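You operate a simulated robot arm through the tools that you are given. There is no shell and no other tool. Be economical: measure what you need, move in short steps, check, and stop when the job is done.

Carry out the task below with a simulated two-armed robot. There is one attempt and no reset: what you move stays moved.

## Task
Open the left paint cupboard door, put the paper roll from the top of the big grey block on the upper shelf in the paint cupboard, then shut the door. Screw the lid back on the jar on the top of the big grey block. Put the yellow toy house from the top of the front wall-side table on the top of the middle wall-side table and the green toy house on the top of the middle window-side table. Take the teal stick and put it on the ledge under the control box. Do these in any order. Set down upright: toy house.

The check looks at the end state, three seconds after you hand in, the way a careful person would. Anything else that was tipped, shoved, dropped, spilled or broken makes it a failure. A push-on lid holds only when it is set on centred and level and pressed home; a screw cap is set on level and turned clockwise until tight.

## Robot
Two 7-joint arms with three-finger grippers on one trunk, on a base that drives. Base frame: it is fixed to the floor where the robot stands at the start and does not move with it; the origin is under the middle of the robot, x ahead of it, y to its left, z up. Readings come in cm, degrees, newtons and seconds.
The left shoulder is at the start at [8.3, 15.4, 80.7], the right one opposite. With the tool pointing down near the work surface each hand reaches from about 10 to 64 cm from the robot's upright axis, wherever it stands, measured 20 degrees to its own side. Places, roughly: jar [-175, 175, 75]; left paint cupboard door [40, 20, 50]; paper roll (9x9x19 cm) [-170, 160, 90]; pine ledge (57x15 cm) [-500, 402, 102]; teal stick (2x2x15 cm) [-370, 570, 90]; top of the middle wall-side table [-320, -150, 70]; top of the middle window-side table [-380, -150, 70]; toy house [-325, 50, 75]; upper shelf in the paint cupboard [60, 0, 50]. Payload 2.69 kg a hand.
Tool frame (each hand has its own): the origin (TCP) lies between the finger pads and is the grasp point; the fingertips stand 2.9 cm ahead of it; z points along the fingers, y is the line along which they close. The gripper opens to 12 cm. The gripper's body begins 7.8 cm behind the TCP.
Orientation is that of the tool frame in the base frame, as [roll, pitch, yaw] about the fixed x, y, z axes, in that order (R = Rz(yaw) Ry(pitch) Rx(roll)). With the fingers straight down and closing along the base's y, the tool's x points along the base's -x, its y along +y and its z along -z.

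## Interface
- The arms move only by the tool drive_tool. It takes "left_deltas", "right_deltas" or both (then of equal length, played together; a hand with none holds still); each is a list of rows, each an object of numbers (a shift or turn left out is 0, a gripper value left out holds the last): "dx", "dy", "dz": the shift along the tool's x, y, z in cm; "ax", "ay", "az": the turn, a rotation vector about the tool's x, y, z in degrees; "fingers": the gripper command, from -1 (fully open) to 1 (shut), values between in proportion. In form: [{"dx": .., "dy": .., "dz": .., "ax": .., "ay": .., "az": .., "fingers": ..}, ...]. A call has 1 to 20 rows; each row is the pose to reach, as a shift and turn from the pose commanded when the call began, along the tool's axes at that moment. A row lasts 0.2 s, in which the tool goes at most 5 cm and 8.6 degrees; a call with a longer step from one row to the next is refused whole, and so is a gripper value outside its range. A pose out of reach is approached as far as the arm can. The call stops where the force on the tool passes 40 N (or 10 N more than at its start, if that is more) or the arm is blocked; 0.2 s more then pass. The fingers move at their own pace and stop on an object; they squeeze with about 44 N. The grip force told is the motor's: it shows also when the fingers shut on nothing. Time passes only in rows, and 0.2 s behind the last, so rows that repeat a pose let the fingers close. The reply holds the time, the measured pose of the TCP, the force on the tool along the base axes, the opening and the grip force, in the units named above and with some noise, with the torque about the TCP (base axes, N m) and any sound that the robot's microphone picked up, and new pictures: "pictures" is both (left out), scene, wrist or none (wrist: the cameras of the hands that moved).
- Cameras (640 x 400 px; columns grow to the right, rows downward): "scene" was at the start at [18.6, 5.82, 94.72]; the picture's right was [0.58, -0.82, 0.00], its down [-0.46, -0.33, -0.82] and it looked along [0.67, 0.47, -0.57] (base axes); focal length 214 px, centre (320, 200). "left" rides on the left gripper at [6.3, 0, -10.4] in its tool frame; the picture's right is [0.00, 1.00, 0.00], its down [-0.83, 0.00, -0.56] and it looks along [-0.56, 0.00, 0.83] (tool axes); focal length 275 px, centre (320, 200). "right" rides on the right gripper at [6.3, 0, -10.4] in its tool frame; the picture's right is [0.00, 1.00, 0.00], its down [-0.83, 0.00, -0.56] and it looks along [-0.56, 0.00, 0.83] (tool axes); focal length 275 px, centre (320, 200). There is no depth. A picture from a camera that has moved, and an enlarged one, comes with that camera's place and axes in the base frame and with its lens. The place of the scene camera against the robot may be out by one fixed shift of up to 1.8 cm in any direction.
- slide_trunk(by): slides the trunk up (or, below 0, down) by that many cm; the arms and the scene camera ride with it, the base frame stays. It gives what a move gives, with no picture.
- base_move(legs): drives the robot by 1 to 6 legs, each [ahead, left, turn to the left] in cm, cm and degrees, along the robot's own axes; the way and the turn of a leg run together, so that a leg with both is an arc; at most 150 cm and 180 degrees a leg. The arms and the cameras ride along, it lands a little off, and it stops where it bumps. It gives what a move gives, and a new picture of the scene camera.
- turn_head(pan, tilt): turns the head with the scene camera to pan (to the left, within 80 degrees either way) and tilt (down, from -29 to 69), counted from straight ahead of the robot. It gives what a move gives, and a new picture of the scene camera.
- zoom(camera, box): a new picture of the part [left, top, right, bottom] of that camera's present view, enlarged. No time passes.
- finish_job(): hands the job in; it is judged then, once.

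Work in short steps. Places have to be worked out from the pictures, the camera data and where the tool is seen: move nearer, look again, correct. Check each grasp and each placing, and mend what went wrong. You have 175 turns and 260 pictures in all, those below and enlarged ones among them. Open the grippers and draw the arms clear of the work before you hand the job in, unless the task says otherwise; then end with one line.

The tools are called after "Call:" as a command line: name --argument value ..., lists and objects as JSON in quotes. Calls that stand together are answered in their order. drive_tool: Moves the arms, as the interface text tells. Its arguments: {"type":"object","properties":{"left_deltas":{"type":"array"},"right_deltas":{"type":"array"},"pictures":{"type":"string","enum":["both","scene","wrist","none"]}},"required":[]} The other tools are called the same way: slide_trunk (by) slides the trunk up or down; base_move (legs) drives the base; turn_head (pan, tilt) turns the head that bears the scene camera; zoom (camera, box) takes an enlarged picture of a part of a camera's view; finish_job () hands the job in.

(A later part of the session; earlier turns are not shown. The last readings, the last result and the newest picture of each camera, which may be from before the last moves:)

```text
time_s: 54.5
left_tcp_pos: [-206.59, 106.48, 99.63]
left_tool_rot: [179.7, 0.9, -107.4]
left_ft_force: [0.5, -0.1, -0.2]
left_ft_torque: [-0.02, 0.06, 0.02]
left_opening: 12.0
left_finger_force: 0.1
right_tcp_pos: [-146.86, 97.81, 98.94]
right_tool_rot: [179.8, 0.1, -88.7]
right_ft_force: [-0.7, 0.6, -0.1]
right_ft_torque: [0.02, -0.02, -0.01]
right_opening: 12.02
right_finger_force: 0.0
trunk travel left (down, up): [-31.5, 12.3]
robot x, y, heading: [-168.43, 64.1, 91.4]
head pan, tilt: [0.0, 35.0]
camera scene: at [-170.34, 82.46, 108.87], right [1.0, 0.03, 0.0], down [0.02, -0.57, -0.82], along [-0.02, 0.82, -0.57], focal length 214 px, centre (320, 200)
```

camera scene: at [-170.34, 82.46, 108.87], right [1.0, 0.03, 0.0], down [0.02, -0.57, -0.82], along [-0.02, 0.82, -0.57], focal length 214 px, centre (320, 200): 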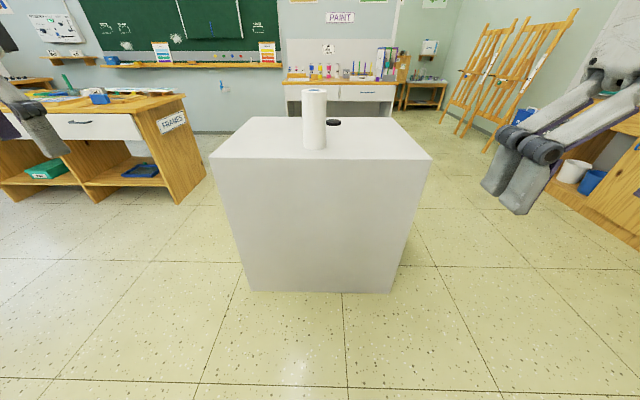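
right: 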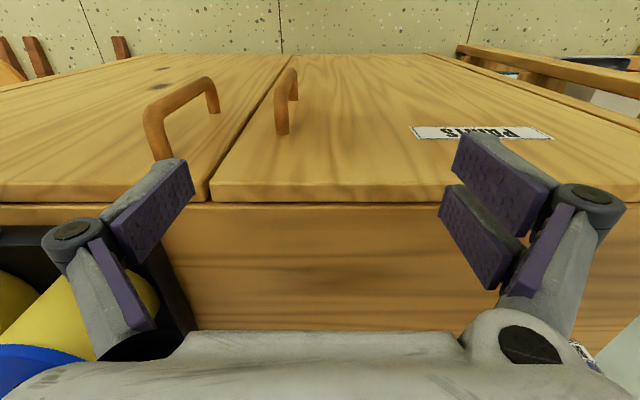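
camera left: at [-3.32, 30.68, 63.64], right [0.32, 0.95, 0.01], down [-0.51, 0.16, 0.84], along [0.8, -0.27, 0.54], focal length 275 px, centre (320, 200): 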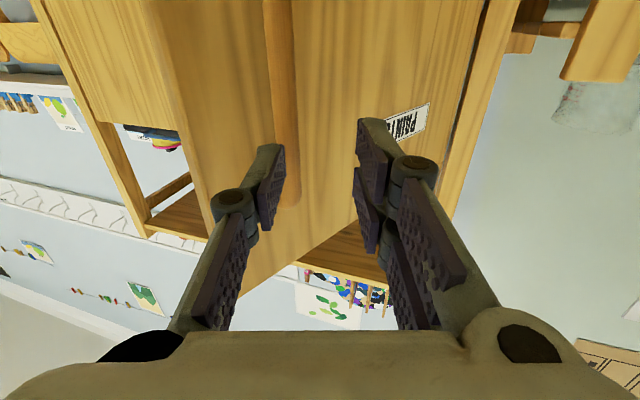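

The lid is lying behind the roll. I drive 32 cm closer and tilt down.

Call:
base_move --legs '[[32, 0, -1.4]]'

Call:
turn_head --pan 0 --tilt 40

```text
time_s: 56.6
left_tcp_pos: [-205.91, 139.34, 99.62]
left_tool_rot: [179.8, 0.9, -108.9]
left_ft_force: [0.0, 0.8, -0.1]
left_ft_torque: [-0.02, 0.01, 0.01]
left_opening: 12.01
left_finger_force: 0.1
right_tcp_pos: [-146.38, 128.95, 98.9]
right_tool_rot: [179.8, 0.1, -90.1]
right_ft_force: [0.1, 0.4, -0.2]
right_ft_torque: [0.0, 0.01, 0.02]
right_opening: 12.0
right_finger_force: 0.1
trunk travel left (down, up): [-31.5, 12.3]
robot x, y, heading: [-168.99, 96.02, 90.0]
head pan, tilt: [0.0, 35.0]
camera scene: at [-170.29, 114.22, 108.86], right [1.0, 0.0, 0.0], down [0.0, -0.57, -0.82], along [0.0, 0.82, -0.57], focal length 214 px, centre (320, 200)
```

scene: 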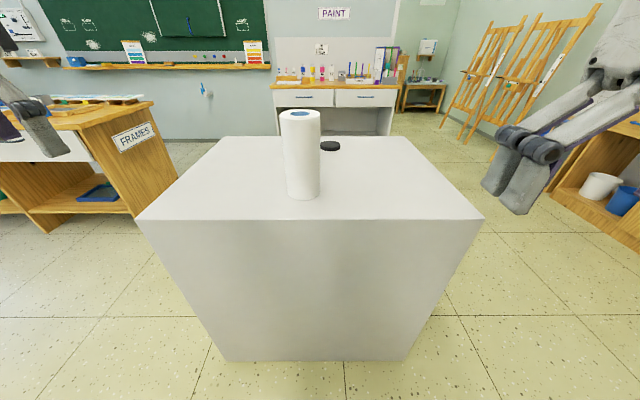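

```text
time_s: 57.3
left_tcp_pos: [-205.91, 139.27, 99.65]
left_tool_rot: [179.7, 0.9, -108.9]
left_ft_force: [0.1, 0.3, -0.2]
left_ft_torque: [0.01, 0.0, -0.02]
left_opening: 12.02
left_finger_force: 0.0
right_tcp_pos: [-146.43, 128.96, 98.91]
right_tool_rot: [179.9, 0.2, -90.1]
right_ft_force: [-0.1, -0.1, 0.6]
right_ft_torque: [0.01, -0.02, 0.0]
right_opening: 11.99
right_finger_force: 0.1
trunk travel left (down, up): [-31.5, 12.3]
robot x, y, heading: [-169.1, 95.71, 89.6]
head pan, tilt: [0.0, 40.0]
camera scene: at [-170.29, 113.86, 108.12], right [1.0, 0.0, 0.0], down [0.0, -0.64, -0.77], along [0.0, 0.77, -0.64], focal length 214 px, centre (320, 200)
```

scene: 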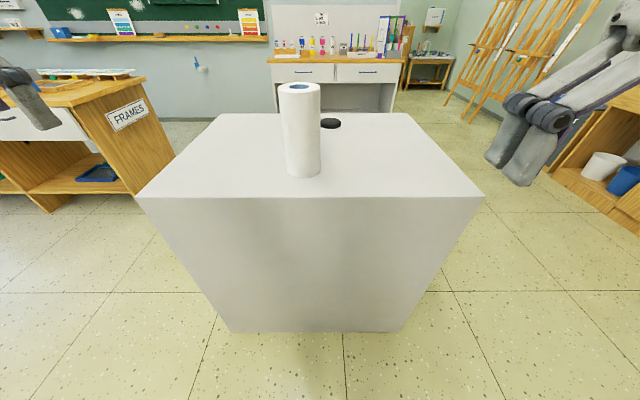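

The roll is at about (-174.6, 164), r≈4.7, top ≈97. I will take it with the left hand pointing ahead, as the door was done, so I first straighten and turn that hand here, in front of the block.

Call:
drive_tool --left_deltas '[{"az": -6.5, "dz": -1}, {"az": -13, "dz": -2}, {"az": -19, "dz": -2}, {"az": -19, "dz": -2}]' --pictures "none"

Call:
drive_tool --left_deltas '[{"ay": -8, "dx": 1}, {"ay": -16, "dx": 2}, {"ay": -24, "dx": 3, "dz": 1}, {"ay": -32, "dx": 4, "dz": 2}, {"ay": -40, "dx": 5, "dz": 4}, {"ay": -48, "dx": 6, "dz": 6}, {"ay": -56, "dx": 6, "dz": 8}, {"ay": -64, "dx": 6, "dz": 10}, {"ay": -72, "dx": 6, "dz": 11}, {"ay": -80, "dx": 6, "dz": 12}, {"ay": -90, "dx": 6, "dz": 13}, {"ay": -90, "dx": 6, "dz": 13}]' --pictures "none"

```text
time_s: 58.3
left_tcp_pos: [-205.87, 139.36, 101.83]
left_tool_rot: [-180.0, 0.9, -89.8]
left_ft_force: [0.3, 1.1, -0.5]
left_ft_torque: [0.01, 0.0, 0.03]
left_opening: 11.97
left_finger_force: 0.0
right_tcp_pos: [-146.5, 129.06, 98.82]
right_tool_rot: [179.8, 0.2, -90.2]
right_ft_force: [0.3, 0.0, -1.0]
right_ft_torque: [0.04, 0.02, 0.0]
right_opening: 11.98
right_finger_force: 0.1
trunk travel left (down, up): [-31.5, 12.3]
robot x, y, heading: [-169.03, 95.6, 90.0]
head pan, tilt: [0.0, 40.0]
```

```text
refused: row 11 steps farther than a row can; nothing moved
```

Row 11's turn step was over the limit, so I split it.

Call:
drive_tool --left_deltas '[{"ay": -8, "dx": 1}, {"ay": -16, "dx": 2}, {"ay": -24, "dx": 3, "dz": 1}, {"ay": -32, "dx": 4, "dz": 2}, {"ay": -40, "dx": 5, "dz": 4}, {"ay": -48, "dx": 6, "dz": 6}, {"ay": -56, "dx": 6, "dz": 8}, {"ay": -64, "dx": 6, "dz": 10}, {"ay": -72, "dx": 6, "dz": 11}, {"ay": -80, "dx": 6, "dz": 12}, {"ay": -86, "dx": 6, "dz": 13}, {"ay": -91, "dx": 6, "dz": 13}]' --pictures "none"

```text
time_s: 60.9
left_tcp_pos: [-208.83, 135.81, 87.31]
left_tool_rot: [0.0, 87.8, 90.1]
left_ft_force: [0.5, -1.6, -0.1]
left_ft_torque: [0.0, 0.0, 0.01]
left_opening: 11.98
left_finger_force: 0.1
left hand out of reach, approached as far as the arm can: row 3, 4, 5, 6, 8, 9, 10, 11, 12
right_tcp_pos: [-146.45, 129.04, 98.95]
right_tool_rot: [179.8, 0.2, -90.1]
right_ft_force: [0.1, -0.1, 0.0]
right_ft_torque: [-0.01, 0.03, 0.01]
right_opening: 12.0
right_finger_force: 0.2
trunk travel left (down, up): [-31.5, 12.3]
robot x, y, heading: [-168.91, 95.98, 90.4]
head pan, tilt: [0.0, 40.0]
```

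The hand now points ahead at z 87. I shift the base 34 cm right to line it up with the roll and look with the wrist camera.

Call:
base_move --legs '[[0, -34.2, 0]]'

Call:
zoom --camera "left" --box '[0, 0, 640, 400]'

```text
time_s: 64.0
left_tcp_pos: [-175.2, 135.49, 87.43]
left_tool_rot: [0.0, 87.9, 90.5]
left_ft_force: [0.5, -0.6, 0.5]
left_ft_torque: [0.01, 0.03, 0.03]
left_opening: 11.99
left_finger_force: 0.1
right_tcp_pos: [-112.59, 129.3, 98.95]
right_tool_rot: [179.8, 0.1, -89.7]
right_ft_force: [0.6, -0.1, -0.7]
right_ft_torque: [0.01, 0.0, -0.01]
right_opening: 12.0
right_finger_force: 0.0
trunk travel left (down, up): [-31.5, 12.3]
robot x, y, heading: [-135.2, 96.06, 90.2]
head pan, tilt: [0.0, 40.0]
camera scene: at [-136.38, 114.01, 108.11], right [1.0, 0.01, 0.0], down [0.01, -0.64, -0.77], along [-0.01, 0.77, -0.64], focal length 214 px, centre (320, 200)
```

scene: 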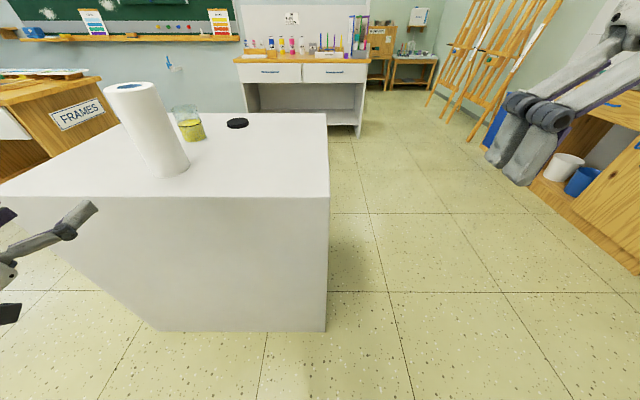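

```text
1.00 times, centred on (320, 200) of left (not enlarged: the box is as wide or as high as the picture)
camera zoom: at [-175.11, 125.27, 80.75], right [-1.0, -0.01, 0.0], down [0.01, -0.58, 0.81], along [0.0, 0.81, 0.58], focal length 275 px, centre (320, 200)
```

zoom: 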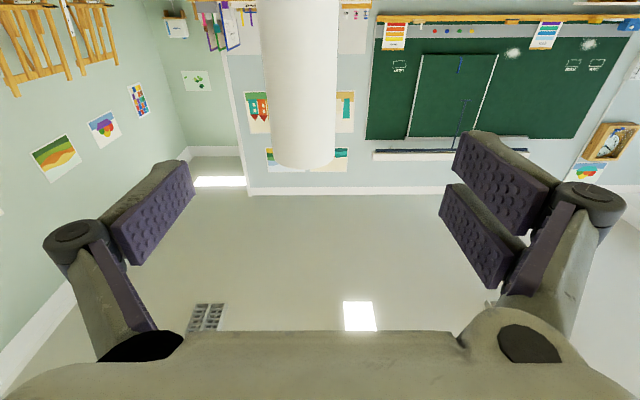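

The roll's centre is about 2.7 cm to the right of the hand's line. I correct that, advance 18 cm, and check again.

Call:
base_move --legs '[[0, -2.7, 0], [17, 0, 0]]'

Call:
zoom --camera "left" --box '[0, 0, 640, 400]'

```text
time_s: 66.0
left_tcp_pos: [-172.24, 152.61, 87.4]
left_tool_rot: [-0.3, 87.9, 90.0]
left_ft_force: [-0.6, 0.9, -0.8]
left_ft_torque: [0.01, 0.01, 0.04]
left_opening: 11.98
left_finger_force: 0.1
right_tcp_pos: [-109.8, 146.11, 98.86]
right_tool_rot: [179.8, 0.2, -90.1]
right_ft_force: [0.2, -0.7, 0.3]
right_ft_torque: [-0.01, 0.01, -0.01]
right_opening: 12.0
right_finger_force: 0.0
trunk travel left (down, up): [-31.5, 12.3]
robot x, y, heading: [-132.26, 112.84, 90.4]
head pan, tilt: [0.0, 40.0]
camera scene: at [-133.64, 130.88, 108.1], right [1.0, 0.0, 0.0], down [0.0, -0.64, -0.77], along [0.0, 0.77, -0.64], focal length 214 px, centre (320, 200)
```

scene: 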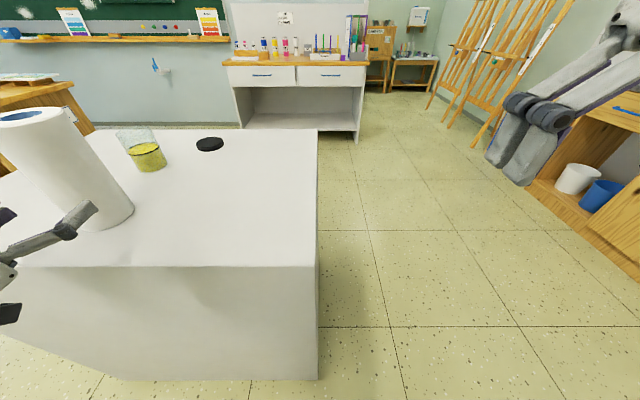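

```text
1.00 times, centred on (320, 200) of left (not enlarged: the box is as wide or as high as the picture)
camera zoom: at [-172.29, 142.39, 80.73], right [-1.0, 0.0, 0.0], down [0.01, -0.58, 0.81], along [0.0, 0.81, 0.58], focal length 275 px, centre (320, 200)
```

zoom: 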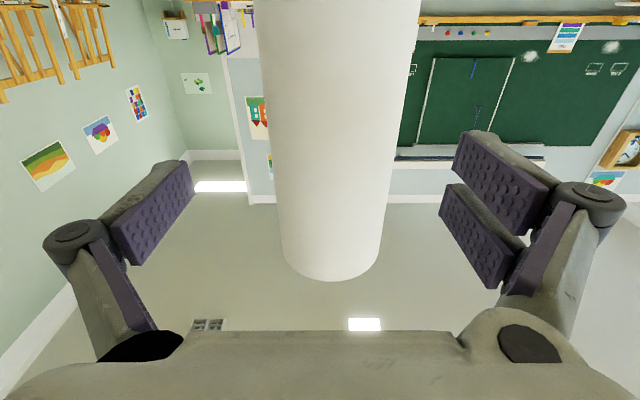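

The roll's front is at y≈155 with its centre about 0.8 cm left of the fingers' middle. I shift left 0.8 and advance 7 cm.

Call:
base_move --legs '[[0, 0.8, 0], [7, 0, 0]]'

Call:
zoom --camera "left" --box '[0, 0, 640, 400]'

```text
time_s: 67.5
left_tcp_pos: [-173.17, 159.22, 87.3]
left_tool_rot: [-4.9, 88.5, 85.6]
left_ft_force: [0.1, -0.6, 0.0]
left_ft_torque: [0.01, -0.01, 0.0]
left_opening: 12.02
left_finger_force: 0.0
right_tcp_pos: [-110.52, 152.92, 98.92]
right_tool_rot: [179.7, 0.2, -90.0]
right_ft_force: [-0.7, 0.7, -0.5]
right_ft_torque: [0.01, 0.02, -0.01]
right_opening: 12.0
right_finger_force: 0.0
trunk travel left (down, up): [-31.5, 12.3]
robot x, y, heading: [-133.19, 119.38, 90.1]
head pan, tilt: [0.0, 40.0]
stopped in leg 2: the force on the tool passed its limit at 80 N (the readings are from after the stop); the commanded pose is now the measured one
camera scene: at [-134.44, 137.67, 108.11], right [1.0, 0.0, 0.0], down [0.0, -0.64, -0.77], along [0.0, 0.77, -0.64], focal length 214 px, centre (320, 200)
```

scene: 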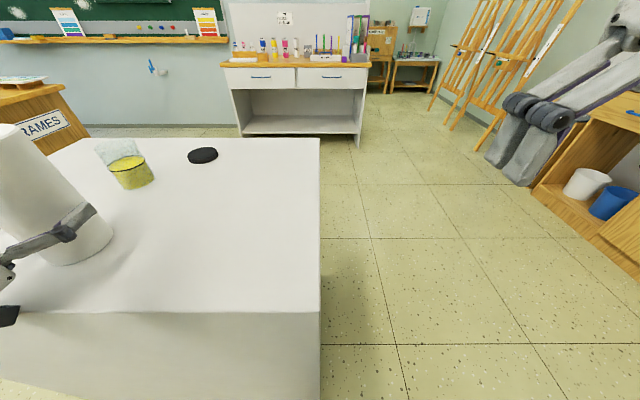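

```text
1.00 times, centred on (320, 200) of left (not enlarged: the box is as wide or as high as the picture)
camera zoom: at [-173.08, 148.96, 80.7], right [-1.0, -0.01, 0.0], down [0.01, -0.58, 0.82], along [-0.01, 0.82, 0.58], focal length 275 px, centre (320, 200)
```

zoom: 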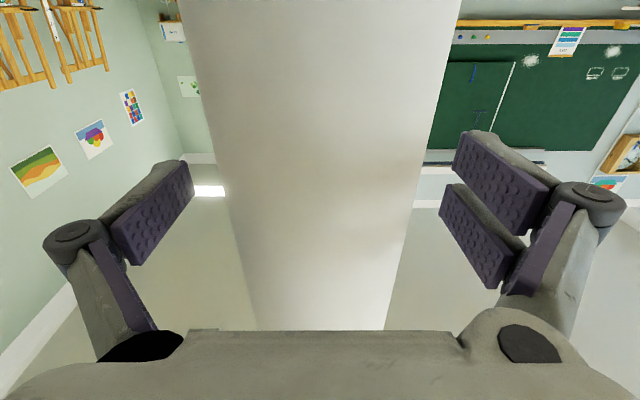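

The hand's underside touched the block's front edge, but the roll is now centred between the pads. I raise the trunk 2 cm to clear the edge, then close.

Call:
slide_trunk --by 2.5

Call:
drive_tool --left_deltas '[{"fingers": 0}, {"fingers": 0.2}, {"fingers": 0.5}, {"fingers": 1}, {"fingers": 1}]' --pictures "both"

```text
time_s: 68.2
left_tcp_pos: [-173.12, 159.33, 89.73]
left_tool_rot: [-6.0, 88.6, 84.5]
left_ft_force: [0.1, 0.1, -0.2]
left_ft_torque: [-0.03, -0.03, -0.05]
left_opening: 11.99
left_finger_force: 0.1
right_tcp_pos: [-110.62, 152.84, 101.33]
right_tool_rot: [179.8, 0.1, -90.2]
right_ft_force: [-0.1, 0.5, 0.3]
right_ft_torque: [0.0, -0.01, 0.02]
right_opening: 11.98
right_finger_force: 0.0
trunk travel left (down, up): [-34.0, 9.8]
robot x, y, heading: [-133.04, 119.21, 90.0]
head pan, tilt: [0.0, 40.0]
```

```text
time_s: 69.4
left_tcp_pos: [-173.13, 159.21, 89.63]
left_tool_rot: [-5.9, 88.5, 84.7]
left_ft_force: [0.5, 0.2, -0.7]
left_ft_torque: [0.04, 0.0, 0.02]
left_opening: 8.18
left_finger_force: 44.1
right_tcp_pos: [-110.54, 152.87, 101.41]
right_tool_rot: [179.9, 0.0, -90.1]
right_ft_force: [-0.4, 0.3, -0.4]
right_ft_torque: [0.03, 0.03, 0.0]
right_opening: 11.99
right_finger_force: 0.1
trunk travel left (down, up): [-34.0, 9.8]
robot x, y, heading: [-133.13, 119.29, 90.1]
head pan, tilt: [0.0, 40.0]
camera scene: at [-134.44, 136.86, 110.82], right [1.0, 0.0, 0.0], down [0.0, -0.64, -0.77], along [0.0, 0.77, -0.64], focal length 214 px, centre (320, 200)
camera left: at [-173.08, 148.97, 83.19], right [-1.0, -0.01, 0.0], down [0.01, -0.58, 0.82], along [-0.01, 0.82, 0.58], focal length 275 px, centre (320, 200)
```

scene: 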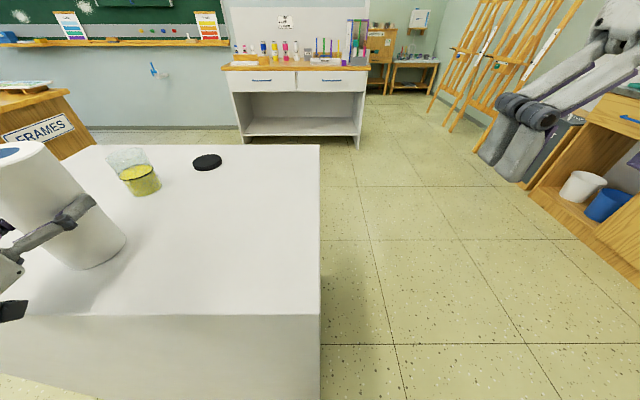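
left: 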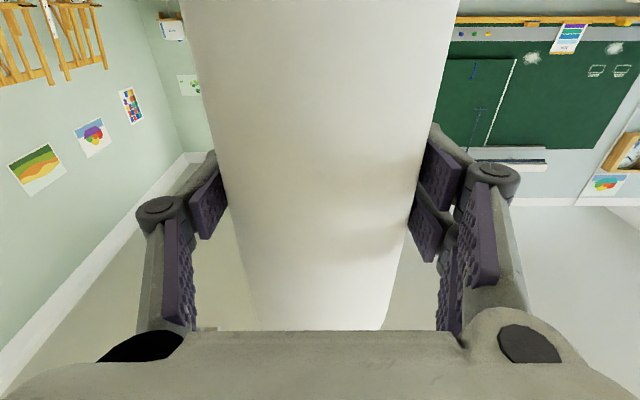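

The roll is gripped (8.2 cm). I lift it with the trunk and back away from the block.

Call:
slide_trunk --by 6

Call:
base_move --legs '[[-40, 0, 0]]'

```text
time_s: 70.4
left_tcp_pos: [-173.09, 159.29, 95.68]
left_tool_rot: [-6.7, 88.6, 83.9]
left_ft_force: [-0.5, -0.8, -1.6]
left_ft_torque: [0.05, 0.03, -0.01]
left_opening: 8.18
left_finger_force: 43.9
right_tcp_pos: [-110.61, 152.99, 107.33]
right_tool_rot: [179.8, 0.0, -90.1]
right_ft_force: [0.9, -0.4, 0.0]
right_ft_torque: [-0.04, -0.02, 0.0]
right_opening: 11.99
right_finger_force: 0.0
trunk travel left (down, up): [-40.0, 3.8]
robot x, y, heading: [-133.15, 119.49, 90.2]
head pan, tilt: [0.0, 40.0]
```

```text
time_s: 72.9
left_tcp_pos: [-173.09, 118.52, 95.73]
left_tool_rot: [-5.6, 88.5, 84.9]
left_ft_force: [0.4, 0.5, -1.4]
left_ft_torque: [0.01, 0.0, -0.02]
left_opening: 8.15
left_finger_force: 43.6
right_tcp_pos: [-110.61, 112.0, 107.24]
right_tool_rot: [179.8, 0.1, -90.2]
right_ft_force: [0.0, -0.5, 0.7]
right_ft_torque: [0.04, 0.01, 0.01]
right_opening: 11.99
right_finger_force: 0.0
trunk travel left (down, up): [-40.0, 3.8]
robot x, y, heading: [-133.47, 78.68, 89.9]
head pan, tilt: [0.0, 40.0]
camera scene: at [-134.42, 92.47, 117.97], right [1.0, 0.0, 0.0], down [0.0, -0.64, -0.77], along [0.0, 0.77, -0.64], focal length 214 px, centre (320, 200)
```

scene: 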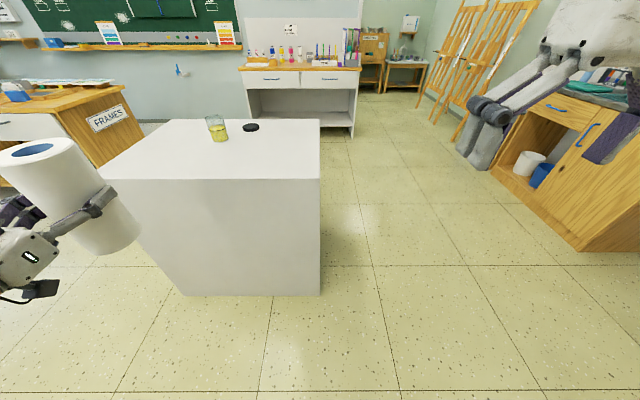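

Holding the roll. I turn to heading 0 and drive back to in front of the cupboard.

Call:
base_move --legs '[[-10, 0, 0], [0, 0, -90], [85, -100, 0]]'

Call:
slide_trunk --by -31

Call:
turn_head --pan 25 --tilt 25

```text
time_s: 86.0
left_tcp_pos: [-16.48, -11.2, 95.77]
left_tool_rot: [-5.7, 88.5, -13.3]
left_ft_force: [0.0, 0.1, -2.1]
left_ft_torque: [0.0, -0.01, -0.02]
left_opening: 8.16
left_finger_force: 44.1
right_tcp_pos: [-31.69, -72.22, 107.37]
right_tool_rot: [179.8, 0.0, 171.8]
right_ft_force: [-0.5, 0.0, 0.1]
right_ft_torque: [-0.05, -0.01, 0.02]
right_opening: 12.0
right_finger_force: 0.0
trunk travel left (down, up): [-40.0, 3.8]
robot x, y, heading: [-61.4, -44.96, -7.7]
head pan, tilt: [0.0, 40.0]
camera scene: at [-49.79, -46.29, 117.96], right [-0.14, -0.99, 0.0], down [-0.64, 0.09, -0.77], along [0.76, -0.11, -0.64], focal length 214 px, centre (320, 200)
```

scene: 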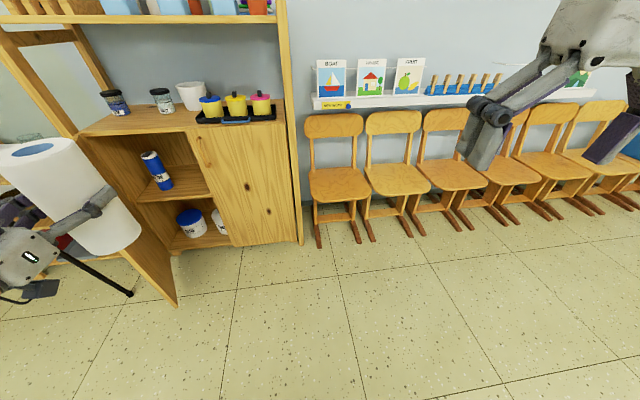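

```text
time_s: 89.1
left_tcp_pos: [-14.36, -11.42, 55.56]
left_tool_rot: [-179.7, 76.3, 172.5]
left_ft_force: [-0.7, 0.6, -0.2]
left_ft_torque: [-0.04, 0.02, 0.0]
left_opening: 8.17
left_finger_force: 44.1
right_tcp_pos: [-28.77, -72.55, 72.97]
right_tool_rot: [179.8, -5.6, 171.9]
right_ft_force: [-0.4, -0.1, 0.0]
right_ft_torque: [-0.01, 0.0, 0.04]
right_opening: 12.0
right_finger_force: 0.1
trunk travel left (down, up): [-9.0, 34.8]
robot x, y, heading: [-61.49, -44.88, -7.8]
head pan, tilt: [0.0, 40.0]
```

```text
time_s: 90.0
left_tcp_pos: [-14.39, -11.35, 55.51]
left_tool_rot: [-179.6, 76.3, 172.7]
left_ft_force: [0.8, -0.1, -1.0]
left_ft_torque: [0.0, -0.01, -0.04]
left_opening: 8.17
left_finger_force: 44.0
right_tcp_pos: [-28.74, -72.58, 73.01]
right_tool_rot: [179.8, -5.8, 171.8]
right_ft_force: [0.4, 0.1, 0.3]
right_ft_torque: [0.02, 0.0, -0.01]
right_opening: 12.0
right_finger_force: 0.1
trunk travel left (down, up): [-9.0, 34.8]
robot x, y, heading: [-61.41, -45.49, -7.8]
head pan, tilt: [25.0, 25.0]
camera scene: at [-38.09, -44.01, 86.35], right [0.29, -0.96, 0.0], down [-0.4, -0.12, -0.91], along [0.87, 0.26, -0.42], focal length 214 px, centre (320, 200)
```

scene: 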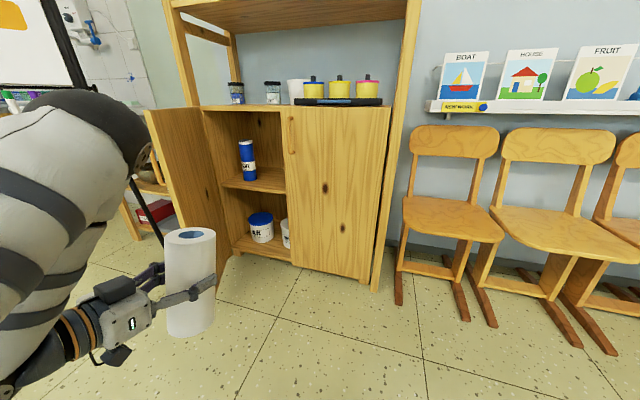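

Lowering the trunk let the arm droop by about 14°. I level the hand again and raise it to z≈64.

Call:
drive_tool --left_deltas '[{"ay": -3, "dx": -2, "dz": -0.5}, {"ay": -6, "dx": -4, "dz": -1}, {"ay": -9, "dx": -6, "dz": -1.5}, {"ay": -12, "dx": -8, "dz": -2}, {"ay": -13.7, "dx": -9, "dz": -2.2}, {"ay": -13.7, "dx": -9, "dz": -2.2}]' --pictures "none"

Call:
base_move --legs '[[0, 0, 7.8]]'

```text
time_s: 91.4
left_tcp_pos: [-9.97, -11.56, 60.12]
left_tool_rot: [-94.3, 89.9, -102.1]
left_ft_force: [-0.2, -0.3, -2.2]
left_ft_torque: [-0.06, 0.04, -0.02]
left_opening: 8.17
left_finger_force: 44.2
left hand out of reach, approached as far as the arm can: row 1, 2, 3, 4, 5, 6
right_tcp_pos: [-28.77, -72.7, 72.74]
right_tool_rot: [179.7, -5.8, 171.8]
right_ft_force: [0.2, -0.1, -0.2]
right_ft_torque: [-0.04, 0.03, -0.05]
right_opening: 12.0
right_finger_force: 0.0
trunk travel left (down, up): [-9.0, 34.8]
robot x, y, heading: [-61.66, -45.14, -7.8]
head pan, tilt: [25.0, 25.0]
```

```text
time_s: 92.4
left_tcp_pos: [-15.12, -4.82, 60.15]
left_tool_rot: [-116.2, 89.8, -116.2]
left_ft_force: [1.3, 0.5, -1.0]
left_ft_torque: [-0.01, 0.04, 0.0]
left_opening: 8.16
left_finger_force: 44.2
right_tcp_pos: [-25.31, -67.93, 72.87]
right_tool_rot: [179.8, -5.7, 179.7]
right_ft_force: [-0.4, 0.4, 0.1]
right_ft_torque: [0.02, -0.01, -0.02]
right_opening: 11.99
right_finger_force: 0.1
trunk travel left (down, up): [-9.0, 34.8]
robot x, y, heading: [-61.22, -45.23, -0.1]
head pan, tilt: [25.0, 25.0]
camera scene: at [-38.39, -40.66, 86.36], right [0.42, -0.91, 0.0], down [-0.38, -0.18, -0.91], along [0.82, 0.38, -0.42], focal length 214 px, centre (320, 200)
```

scene: 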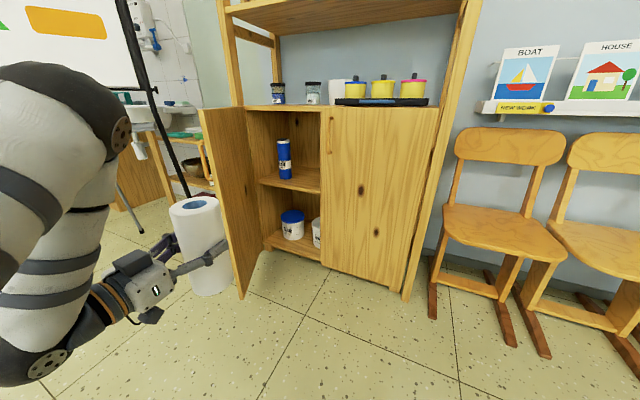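

The hand is level. I raise the trunk 4 cm, and pull the right hand back so it will not meet the cupboard's right door.

Call:
slide_trunk --by 4

Call:
drive_tool --right_deltas '[{"dx": 3, "dy": -1}, {"dx": 6, "dy": -3}, {"dx": 9, "dy": -5}, {"dx": 12, "dy": -7}, {"dx": 15, "dy": -9}, {"dx": 18, "dy": -10}, {"dx": 20, "dy": -10}, {"dx": 20, "dy": -10}]' --pictures "none"

```text
time_s: 93.2
left_tcp_pos: [-15.12, -4.93, 64.17]
left_tool_rot: [-143.0, 89.8, -143.1]
left_ft_force: [-1.0, 0.8, -1.6]
left_ft_torque: [0.0, 0.04, -0.03]
left_opening: 8.15
left_finger_force: 44.1
right_tcp_pos: [-25.19, -67.87, 76.76]
right_tool_rot: [179.8, -5.8, 179.6]
right_ft_force: [0.0, -0.3, 0.3]
right_ft_torque: [0.04, 0.04, -0.02]
right_opening: 12.03
right_finger_force: 0.2
trunk travel left (down, up): [-13.0, 30.8]
robot x, y, heading: [-61.3, -45.2, -0.2]
head pan, tilt: [25.0, 25.0]
```

```text
time_s: 94.8
left_tcp_pos: [-15.12, -4.95, 64.08]
left_tool_rot: [-138.0, 89.9, -137.8]
left_ft_force: [-0.7, 0.6, -1.8]
left_ft_torque: [-0.02, 0.03, 0.03]
left_opening: 8.14
left_finger_force: 43.5
right_tcp_pos: [-44.36, -71.54, 75.03]
right_tool_rot: [179.0, -4.3, -179.8]
right_ft_force: [24.7, 3.7, 3.2]
right_ft_torque: [-0.32, 0.75, 1.71]
right_opening: 12.03
right_finger_force: 0.0
right hand out of reach, approached as far as the arm can: row 2, 3, 4, 5, 6, 7
trunk travel left (down, up): [-13.0, 30.8]
robot x, y, heading: [-61.44, -45.3, -0.5]
head pan, tilt: [25.0, 25.0]
stopped in row 7 (right hand): the force on the tool passed its limit at 142 N (the readings are from after the stop); the commanded pose is now the measured one
```

The right hand pressed against the robot's own body. I ease it off, then drive toward the opening and look.

Call:
drive_tool --right_deltas '[{"dx": -1.5, "dy": -1}, {"dx": -3, "dy": -2}]' --pictures "none"

Call:
base_move --legs '[[20, 10, 0.3], [15, 0, 0]]'

```text
time_s: 95.4
left_tcp_pos: [-15.25, -4.79, 64.24]
left_tool_rot: [-129.5, 89.9, -129.3]
left_ft_force: [0.5, 0.1, -0.6]
left_ft_torque: [0.01, 0.0, 0.01]
left_opening: 8.17
left_finger_force: 44.0
right_tcp_pos: [-41.45, -72.09, 73.67]
right_tool_rot: [179.2, -4.6, -179.9]
right_ft_force: [0.4, 0.3, -0.5]
right_ft_torque: [-0.01, 0.03, 0.01]
right_opening: 11.99
right_finger_force: 0.0
right hand out of reach, approached as far as the arm can: row 1, 2
trunk travel left (down, up): [-13.0, 30.8]
robot x, y, heading: [-61.38, -45.2, -0.1]
head pan, tilt: [25.0, 25.0]
```

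```text
time_s: 98.0
left_tcp_pos: [19.56, 5.59, 64.06]
left_tool_rot: [-121.2, 89.9, -120.6]
left_ft_force: [0.3, 0.4, -1.3]
left_ft_torque: [0.0, 0.0, 0.0]
left_opening: 8.17
left_finger_force: 43.9
right_tcp_pos: [-6.22, -61.81, 73.79]
right_tool_rot: [179.1, -4.5, -179.3]
right_ft_force: [-0.8, 0.0, 0.6]
right_ft_torque: [-0.04, 0.01, 0.01]
right_opening: 11.99
right_finger_force: 0.1
trunk travel left (down, up): [-13.0, 30.8]
robot x, y, heading: [-26.75, -35.0, 0.2]
head pan, tilt: [25.0, 25.0]
camera scene: at [-5.08, -30.37, 91.09], right [0.43, -0.9, 0.0], down [-0.38, -0.18, -0.91], along [0.82, 0.39, -0.42], focal length 214 px, centre (320, 200)
```

scene: 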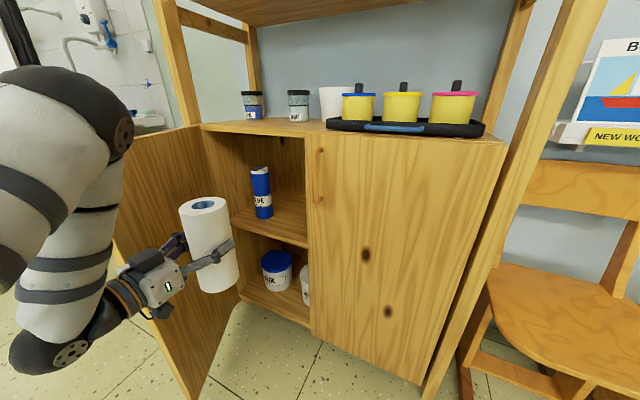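

Roll bottom ≈51 vs shelf ≈49, and the bottle is at about (54, 22). I raise 1.5 cm for margin and advance in two stages.

Call:
slide_trunk --by 1.5

Call:
base_move --legs '[[20, 0.5, 0]]'

Call:
zoom --camera "scene" --box '[80, 80, 400, 280]'

```text
time_s: 98.7
left_tcp_pos: [19.55, 5.76, 65.7]
left_tool_rot: [-120.9, 90.0, -120.3]
left_ft_force: [-0.7, -0.8, -0.7]
left_ft_torque: [0.01, 0.01, 0.01]
left_opening: 8.18
left_finger_force: 44.1
right_tcp_pos: [-6.28, -61.8, 75.2]
right_tool_rot: [179.1, -4.5, -179.4]
right_ft_force: [-0.6, 0.6, -0.3]
right_ft_torque: [-0.02, 0.0, 0.01]
right_opening: 12.02
right_finger_force: 0.0
trunk travel left (down, up): [-14.5, 29.3]
robot x, y, heading: [-26.75, -35.24, 0.2]
head pan, tilt: [25.0, 25.0]
```

```text
time_s: 100.3
left_tcp_pos: [39.26, 6.45, 65.63]
left_tool_rot: [-119.4, 90.0, -118.5]
left_ft_force: [0.5, 0.4, -1.6]
left_ft_torque: [0.01, -0.01, -0.03]
left_opening: 8.16
left_finger_force: 43.9
right_tcp_pos: [13.65, -61.17, 75.29]
right_tool_rot: [179.2, -4.4, -179.3]
right_ft_force: [0.4, 0.9, -0.5]
right_ft_torque: [-0.04, 0.0, -0.01]
right_opening: 12.0
right_finger_force: 0.1
trunk travel left (down, up): [-14.5, 29.3]
robot x, y, heading: [-6.72, -34.26, 0.5]
head pan, tilt: [25.0, 25.0]
camera scene: at [14.28, -29.69, 92.85], right [0.43, -0.9, 0.0], down [-0.38, -0.18, -0.91], along [0.82, 0.39, -0.42], focal length 214 px, centre (320, 200)
```

scene: 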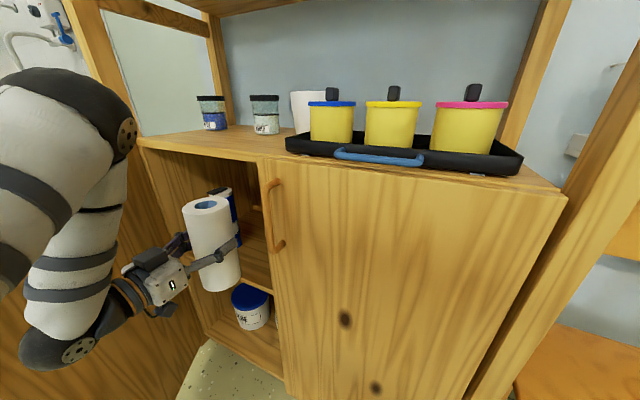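

```text
2.00 times, centred on (240, 180) of scene
camera zoom: at [14.28, -29.69, 92.85], right [0.43, -0.9, 0.0], down [-0.38, -0.18, -0.91], along [0.82, 0.39, -0.42], focal length 429 px, centre (480, 240)
```

zoom: 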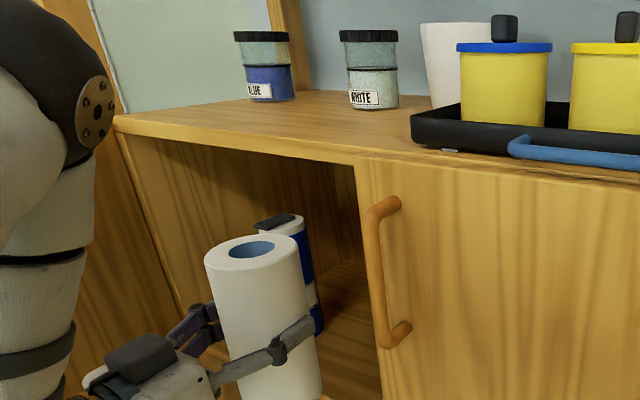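

The roll lines up with the gap between bottle and divider. I advance 14 cm more.

Call:
base_move --legs '[[14, -0.3, 0]]'

Call:
zoom --camera "left" --box '[0, 0, 640, 400]'

```text
time_s: 101.6
left_tcp_pos: [53.13, 6.32, 65.59]
left_tool_rot: [-119.6, 89.8, -118.6]
left_ft_force: [0.6, 0.6, -0.8]
left_ft_torque: [0.0, 0.05, -0.01]
left_opening: 8.12
left_finger_force: 44.3
right_tcp_pos: [27.87, -61.3, 75.14]
right_tool_rot: [179.2, -4.4, -179.1]
right_ft_force: [-0.2, 1.1, 0.5]
right_ft_torque: [-0.02, -0.02, -0.02]
right_opening: 12.0
right_finger_force: 0.0
trunk travel left (down, up): [-14.5, 29.3]
robot x, y, heading: [7.28, -34.81, 0.6]
head pan, tilt: [25.0, 25.0]
camera scene: at [28.22, -29.81, 92.84], right [0.43, -0.9, 0.0], down [-0.38, -0.18, -0.91], along [0.82, 0.39, -0.42], focal length 214 px, centre (320, 200)
```

scene: 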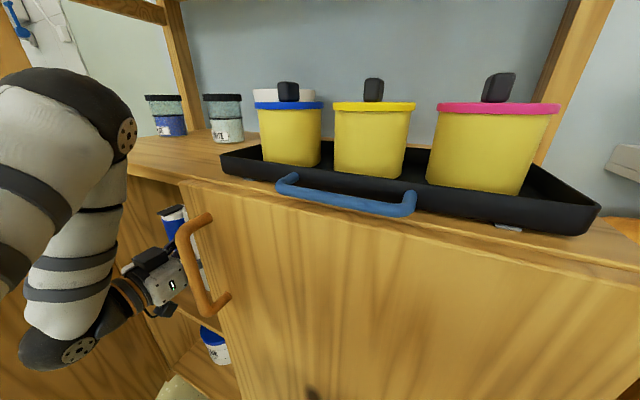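

```text
1.00 times, centred on (320, 200) of left (not enlarged: the box is as wide or as high as the picture)
camera zoom: at [42.77, 6.19, 59.38], right [-0.02, 1.0, 0.0], down [-0.56, -0.01, 0.83], along [0.83, 0.01, 0.56], focal length 275 px, centre (320, 200)
```

zoom: 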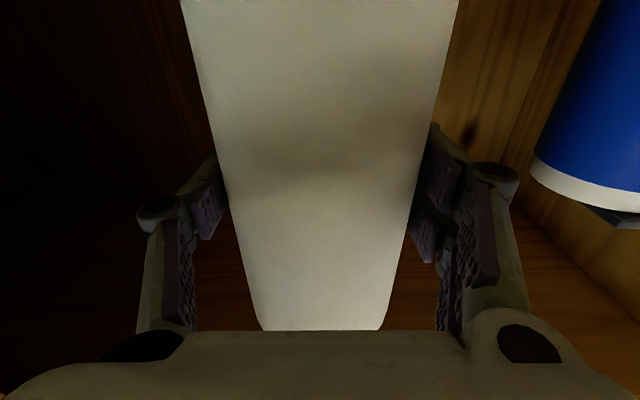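

The roll is inside, clear of the bottle. I lower it gently in small steps, watching the force.

Call:
drive_tool --left_deltas '[{"dx": 0.5}, {"dx": 1}, {"dx": 1.5}, {"dx": 1.5}]' --pictures "none"

```text
time_s: 102.6
left_tcp_pos: [53.18, 6.32, 64.1]
left_tool_rot: [-114.7, 89.9, -113.9]
left_ft_force: [-0.4, 0.7, -1.2]
left_ft_torque: [-0.05, 0.07, 0.02]
left_opening: 8.14
left_finger_force: 44.1
right_tcp_pos: [27.84, -61.23, 75.26]
right_tool_rot: [179.1, -4.5, -179.1]
right_ft_force: [0.1, 0.2, 0.4]
right_ft_torque: [0.0, 0.01, 0.01]
right_opening: 11.99
right_finger_force: 0.1
trunk travel left (down, up): [-14.5, 29.3]
robot x, y, heading: [7.66, -34.95, 0.7]
head pan, tilt: [25.0, 25.0]
```

Call:
drive_tool --left_deltas '[{"dx": 0.3}, {"dx": 0.6}, {"dx": 0.9}, {"dx": 1.2}, {"dx": 1.5}, {"dx": 1.8}, {"dx": 2.1}, {"dx": 2.4}, {"dx": 2.7}, {"dx": 3.0}, {"dx": 3.3}, {"dx": 3.6}, {"dx": 3.9}]' --pictures "none"

```text
time_s: 105.4
left_tcp_pos: [52.86, 6.4, 61.1]
left_tool_rot: [-4.0, 89.3, -3.1]
left_ft_force: [0.1, 0.3, -1.2]
left_ft_torque: [0.0, 0.01, 0.0]
left_opening: 8.15
left_finger_force: 43.5
left hand out of reach, approached as far as the arm can: row 13
right_tcp_pos: [27.11, -61.4, 75.43]
right_tool_rot: [179.0, -3.8, -178.9]
right_ft_force: [0.3, -0.1, -0.3]
right_ft_torque: [0.0, -0.01, 0.0]
right_opening: 11.97
right_finger_force: 0.0
trunk travel left (down, up): [-14.5, 29.3]
robot x, y, heading: [7.42, -34.52, 0.0]
head pan, tilt: [25.0, 25.0]
```

The reading suggests something else touched (the body tilted slightly). I look.

Call:
turn_head --pan 40 --tilt 40

Call:
zoom --camera "left" --box '[0, 0, 640, 400]'

```text
time_s: 106.2
left_tcp_pos: [52.93, 6.45, 61.14]
left_tool_rot: [-5.6, 89.2, -4.6]
left_ft_force: [0.1, 0.3, -0.9]
left_ft_torque: [0.0, -0.01, 0.0]
left_opening: 8.18
left_finger_force: 44.5
right_tcp_pos: [27.14, -61.46, 75.35]
right_tool_rot: [179.1, -3.9, -179.1]
right_ft_force: [0.4, -0.1, -1.0]
right_ft_torque: [-0.01, 0.0, 0.0]
right_opening: 12.01
right_finger_force: 0.1
trunk travel left (down, up): [-14.5, 29.3]
robot x, y, heading: [7.39, -34.79, 0.7]
head pan, tilt: [40.0, 40.0]
camera scene: at [25.49, -28.42, 90.74], right [0.65, -0.76, 0.0], down [-0.48, -0.42, -0.77], along [0.59, 0.5, -0.64], focal length 214 px, centre (320, 200)
```

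scene: 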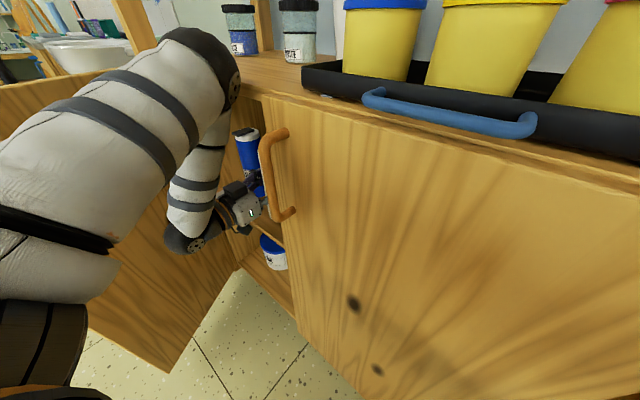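

```text
1.00 times, centred on (320, 200) of left (not enlarged: the box is as wide or as high as the picture)
camera zoom: at [42.55, 6.21, 54.71], right [-0.02, 1.0, 0.0], down [-0.57, -0.01, 0.82], along [0.82, 0.01, 0.57], focal length 275 px, centre (320, 200)
```

zoom: 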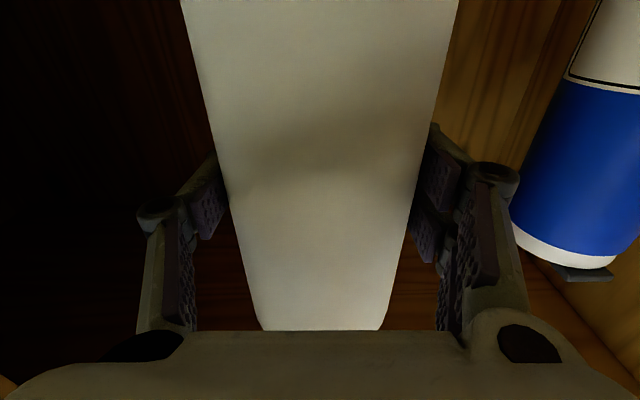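

The elbow is close to the cupboard's top edge. I lower via the trunk by 1 cm and read the force.

Call:
slide_trunk --by -1

```text
time_s: 106.8
left_tcp_pos: [52.75, 6.31, 60.49]
left_tool_rot: [2.7, 89.0, 3.6]
left_ft_force: [-0.4, -0.3, -2.1]
left_ft_torque: [0.0, 0.01, 0.01]
left_opening: 8.17
left_finger_force: 43.7
right_tcp_pos: [26.84, -61.65, 74.43]
right_tool_rot: [178.9, -3.6, -179.2]
right_ft_force: [0.1, 0.0, 0.0]
right_ft_torque: [0.0, 0.04, -0.03]
right_opening: 12.01
right_finger_force: 0.1
trunk travel left (down, up): [-13.5, 30.3]
robot x, y, heading: [7.88, -35.16, 0.8]
head pan, tilt: [40.0, 40.0]
```

The torso is being pushed back, so the elbow is leaning on the cupboard. I raise 2.5 cm, back off 7 cm and extend the arm instead.

Call:
slide_trunk --by 2.5

Call:
base_move --legs '[[-7, 0, 0]]'

Call:
drive_tool --left_deltas '[{"dz": 1}, {"dz": 2}, {"dz": 3}, {"dz": 4}, {"dz": 5}, {"dz": 6}, {"dz": 7}, {"dz": 7}]' --pictures "scene"

```text
time_s: 107.5
left_tcp_pos: [53.78, 6.39, 61.94]
left_tool_rot: [-148.5, 89.7, -147.8]
left_ft_force: [0.1, 0.3, -1.0]
left_ft_torque: [0.0, -0.02, -0.03]
left_opening: 8.15
left_finger_force: 44.0
right_tcp_pos: [27.94, -61.32, 76.81]
right_tool_rot: [179.1, -4.3, -179.2]
right_ft_force: [0.7, -0.3, -0.5]
right_ft_torque: [0.0, -0.01, 0.02]
right_opening: 12.0
right_finger_force: 0.0
trunk travel left (down, up): [-16.0, 27.8]
robot x, y, heading: [7.17, -34.65, 0.3]
head pan, tilt: [40.0, 40.0]
```

```text
time_s: 108.5
left_tcp_pos: [46.62, 6.43, 61.85]
left_tool_rot: [-141.5, 89.7, -140.7]
left_ft_force: [0.5, -0.3, -2.0]
left_ft_torque: [0.0, -0.03, -0.06]
left_opening: 8.14
left_finger_force: 43.9
right_tcp_pos: [20.81, -61.45, 76.75]
right_tool_rot: [179.1, -4.4, -179.1]
right_ft_force: [0.3, -0.3, -0.7]
right_ft_torque: [0.03, -0.01, -0.02]
right_opening: 11.99
right_finger_force: 0.1
trunk travel left (down, up): [-16.0, 27.8]
robot x, y, heading: [0.42, -34.83, 0.6]
head pan, tilt: [40.0, 40.0]
camera scene: at [18.82, -28.36, 92.23], right [0.65, -0.76, 0.0], down [-0.49, -0.42, -0.77], along [0.58, 0.5, -0.64], focal length 214 px, centre (320, 200)
```

scene: 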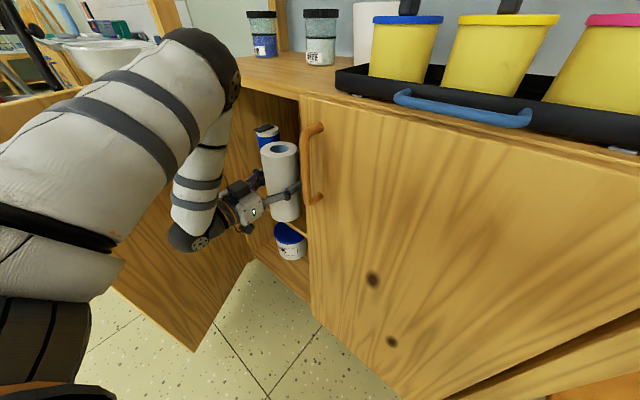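

```text
time_s: 110.3
left_tcp_pos: [53.69, 6.51, 61.81]
left_tool_rot: [-139.6, 89.8, -139.0]
left_ft_force: [-0.5, -0.4, -0.4]
left_ft_torque: [0.0, 0.03, 0.01]
left_opening: 8.16
left_finger_force: 44.4
right_tcp_pos: [20.79, -61.38, 76.72]
right_tool_rot: [179.2, -4.5, -179.3]
right_ft_force: [0.2, 0.5, -0.2]
right_ft_torque: [0.01, 0.02, -0.04]
right_opening: 11.98
right_finger_force: 0.0
trunk travel left (down, up): [-16.0, 27.8]
robot x, y, heading: [0.54, -34.73, 0.5]
head pan, tilt: [40.0, 40.0]
camera scene: at [18.84, -28.36, 92.23], right [0.65, -0.76, 0.0], down [-0.49, -0.42, -0.77], along [0.58, 0.5, -0.64], focal length 214 px, centre (320, 200)
```

scene: 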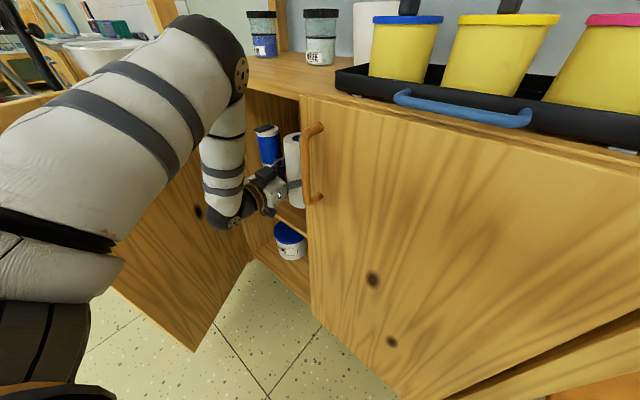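

No contact now (torso steady). I lower the roll by arm in small steps.

Call:
drive_tool --left_deltas '[{"dx": 0.3}, {"dx": 0.6}, {"dx": 0.9}, {"dx": 1.2}, {"dx": 1.5}, {"dx": 1.8}]' --pictures "none"

```text
time_s: 111.7
left_tcp_pos: [53.66, 6.55, 60.05]
left_tool_rot: [-138.4, 89.7, -137.5]
left_ft_force: [0.2, 0.1, -1.6]
left_ft_torque: [0.0, 0.04, 0.0]
left_opening: 8.13
left_finger_force: 43.6
right_tcp_pos: [20.72, -61.36, 76.88]
right_tool_rot: [179.2, -4.5, -179.2]
right_ft_force: [0.1, 0.6, 1.0]
right_ft_torque: [0.03, 0.04, 0.0]
right_opening: 12.01
right_finger_force: 0.0
trunk travel left (down, up): [-16.0, 27.8]
robot x, y, heading: [0.19, -34.86, 0.6]
head pan, tilt: [40.0, 40.0]
```

Clean descent without contact; I continue.

Call:
drive_tool --left_deltas '[{"dx": 0.3}, {"dx": 0.6}, {"dx": 0.9}, {"dx": 1.2}, {"dx": 1.5}, {"dx": 1.8}, {"dx": 2.1}, {"dx": 2.4}, {"dx": 2.7}, {"dx": 3.0}]' --pictures "wrist"

```text
time_s: 113.7
left_tcp_pos: [53.76, 6.61, 58.15]
left_tool_rot: [-0.1, 88.9, 0.7]
left_ft_force: [1.6, 0.8, 13.5]
left_ft_torque: [0.07, -0.88, -0.06]
left_opening: 8.11
left_finger_force: 43.6
right_tcp_pos: [20.71, -61.36, 76.81]
right_tool_rot: [179.0, -4.3, -179.2]
right_ft_force: [-0.3, -0.2, -0.2]
right_ft_torque: [-0.01, -0.04, -0.03]
right_opening: 12.0
right_finger_force: 0.1
trunk travel left (down, up): [-16.0, 27.8]
robot x, y, heading: [0.56, -34.69, 0.4]
head pan, tilt: [40.0, 40.0]
stopped in row 10 (left hand): the force on the tool passed its limit at 42 N (the readings are from after the stop); the commanded pose is now the measured one
camera left: at [43.52, 6.45, 51.72], right [-0.01, 1.0, 0.0], down [-0.57, -0.01, 0.82], along [0.82, 0.01, 0.57], focal length 275 px, centre (320, 200)
```

left: 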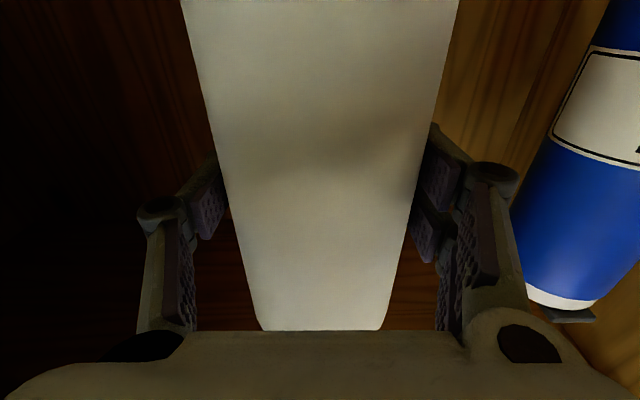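

Contact at z 58.2, with the load on the roll's far bottom edge, so it stands on the shelf within half a degree. I open just enough to release, mindful of the bottle.

Call:
drive_tool --left_deltas '[{"fingers": -0.4}, {"fingers": -0.7}, {"fingers": -0.7}, {"fingers": -0.7}]' --pictures "wrist"

```text
time_s: 114.7
left_tcp_pos: [53.73, 6.46, 57.86]
left_tool_rot: [-9.8, 89.4, -9.0]
left_ft_force: [1.3, -0.5, -0.1]
left_ft_torque: [0.01, 0.01, 0.03]
left_opening: 10.2
left_finger_force: 0.1
right_tcp_pos: [20.75, -61.41, 76.81]
right_tool_rot: [179.2, -4.4, -179.2]
right_ft_force: [-0.2, -0.4, 0.4]
right_ft_torque: [0.02, 0.03, 0.02]
right_opening: 12.02
right_finger_force: 0.0
trunk travel left (down, up): [-16.0, 27.8]
robot x, y, heading: [0.43, -35.01, 0.6]
head pan, tilt: [40.0, 40.0]
camera left: at [43.4, 6.45, 51.51], right [-0.01, 1.0, 0.0], down [-0.56, -0.01, 0.83], along [0.83, 0.01, 0.56], focal length 275 px, centre (320, 200)
```

left: 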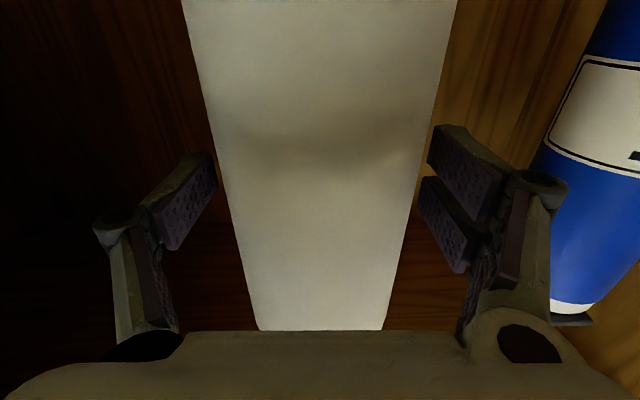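

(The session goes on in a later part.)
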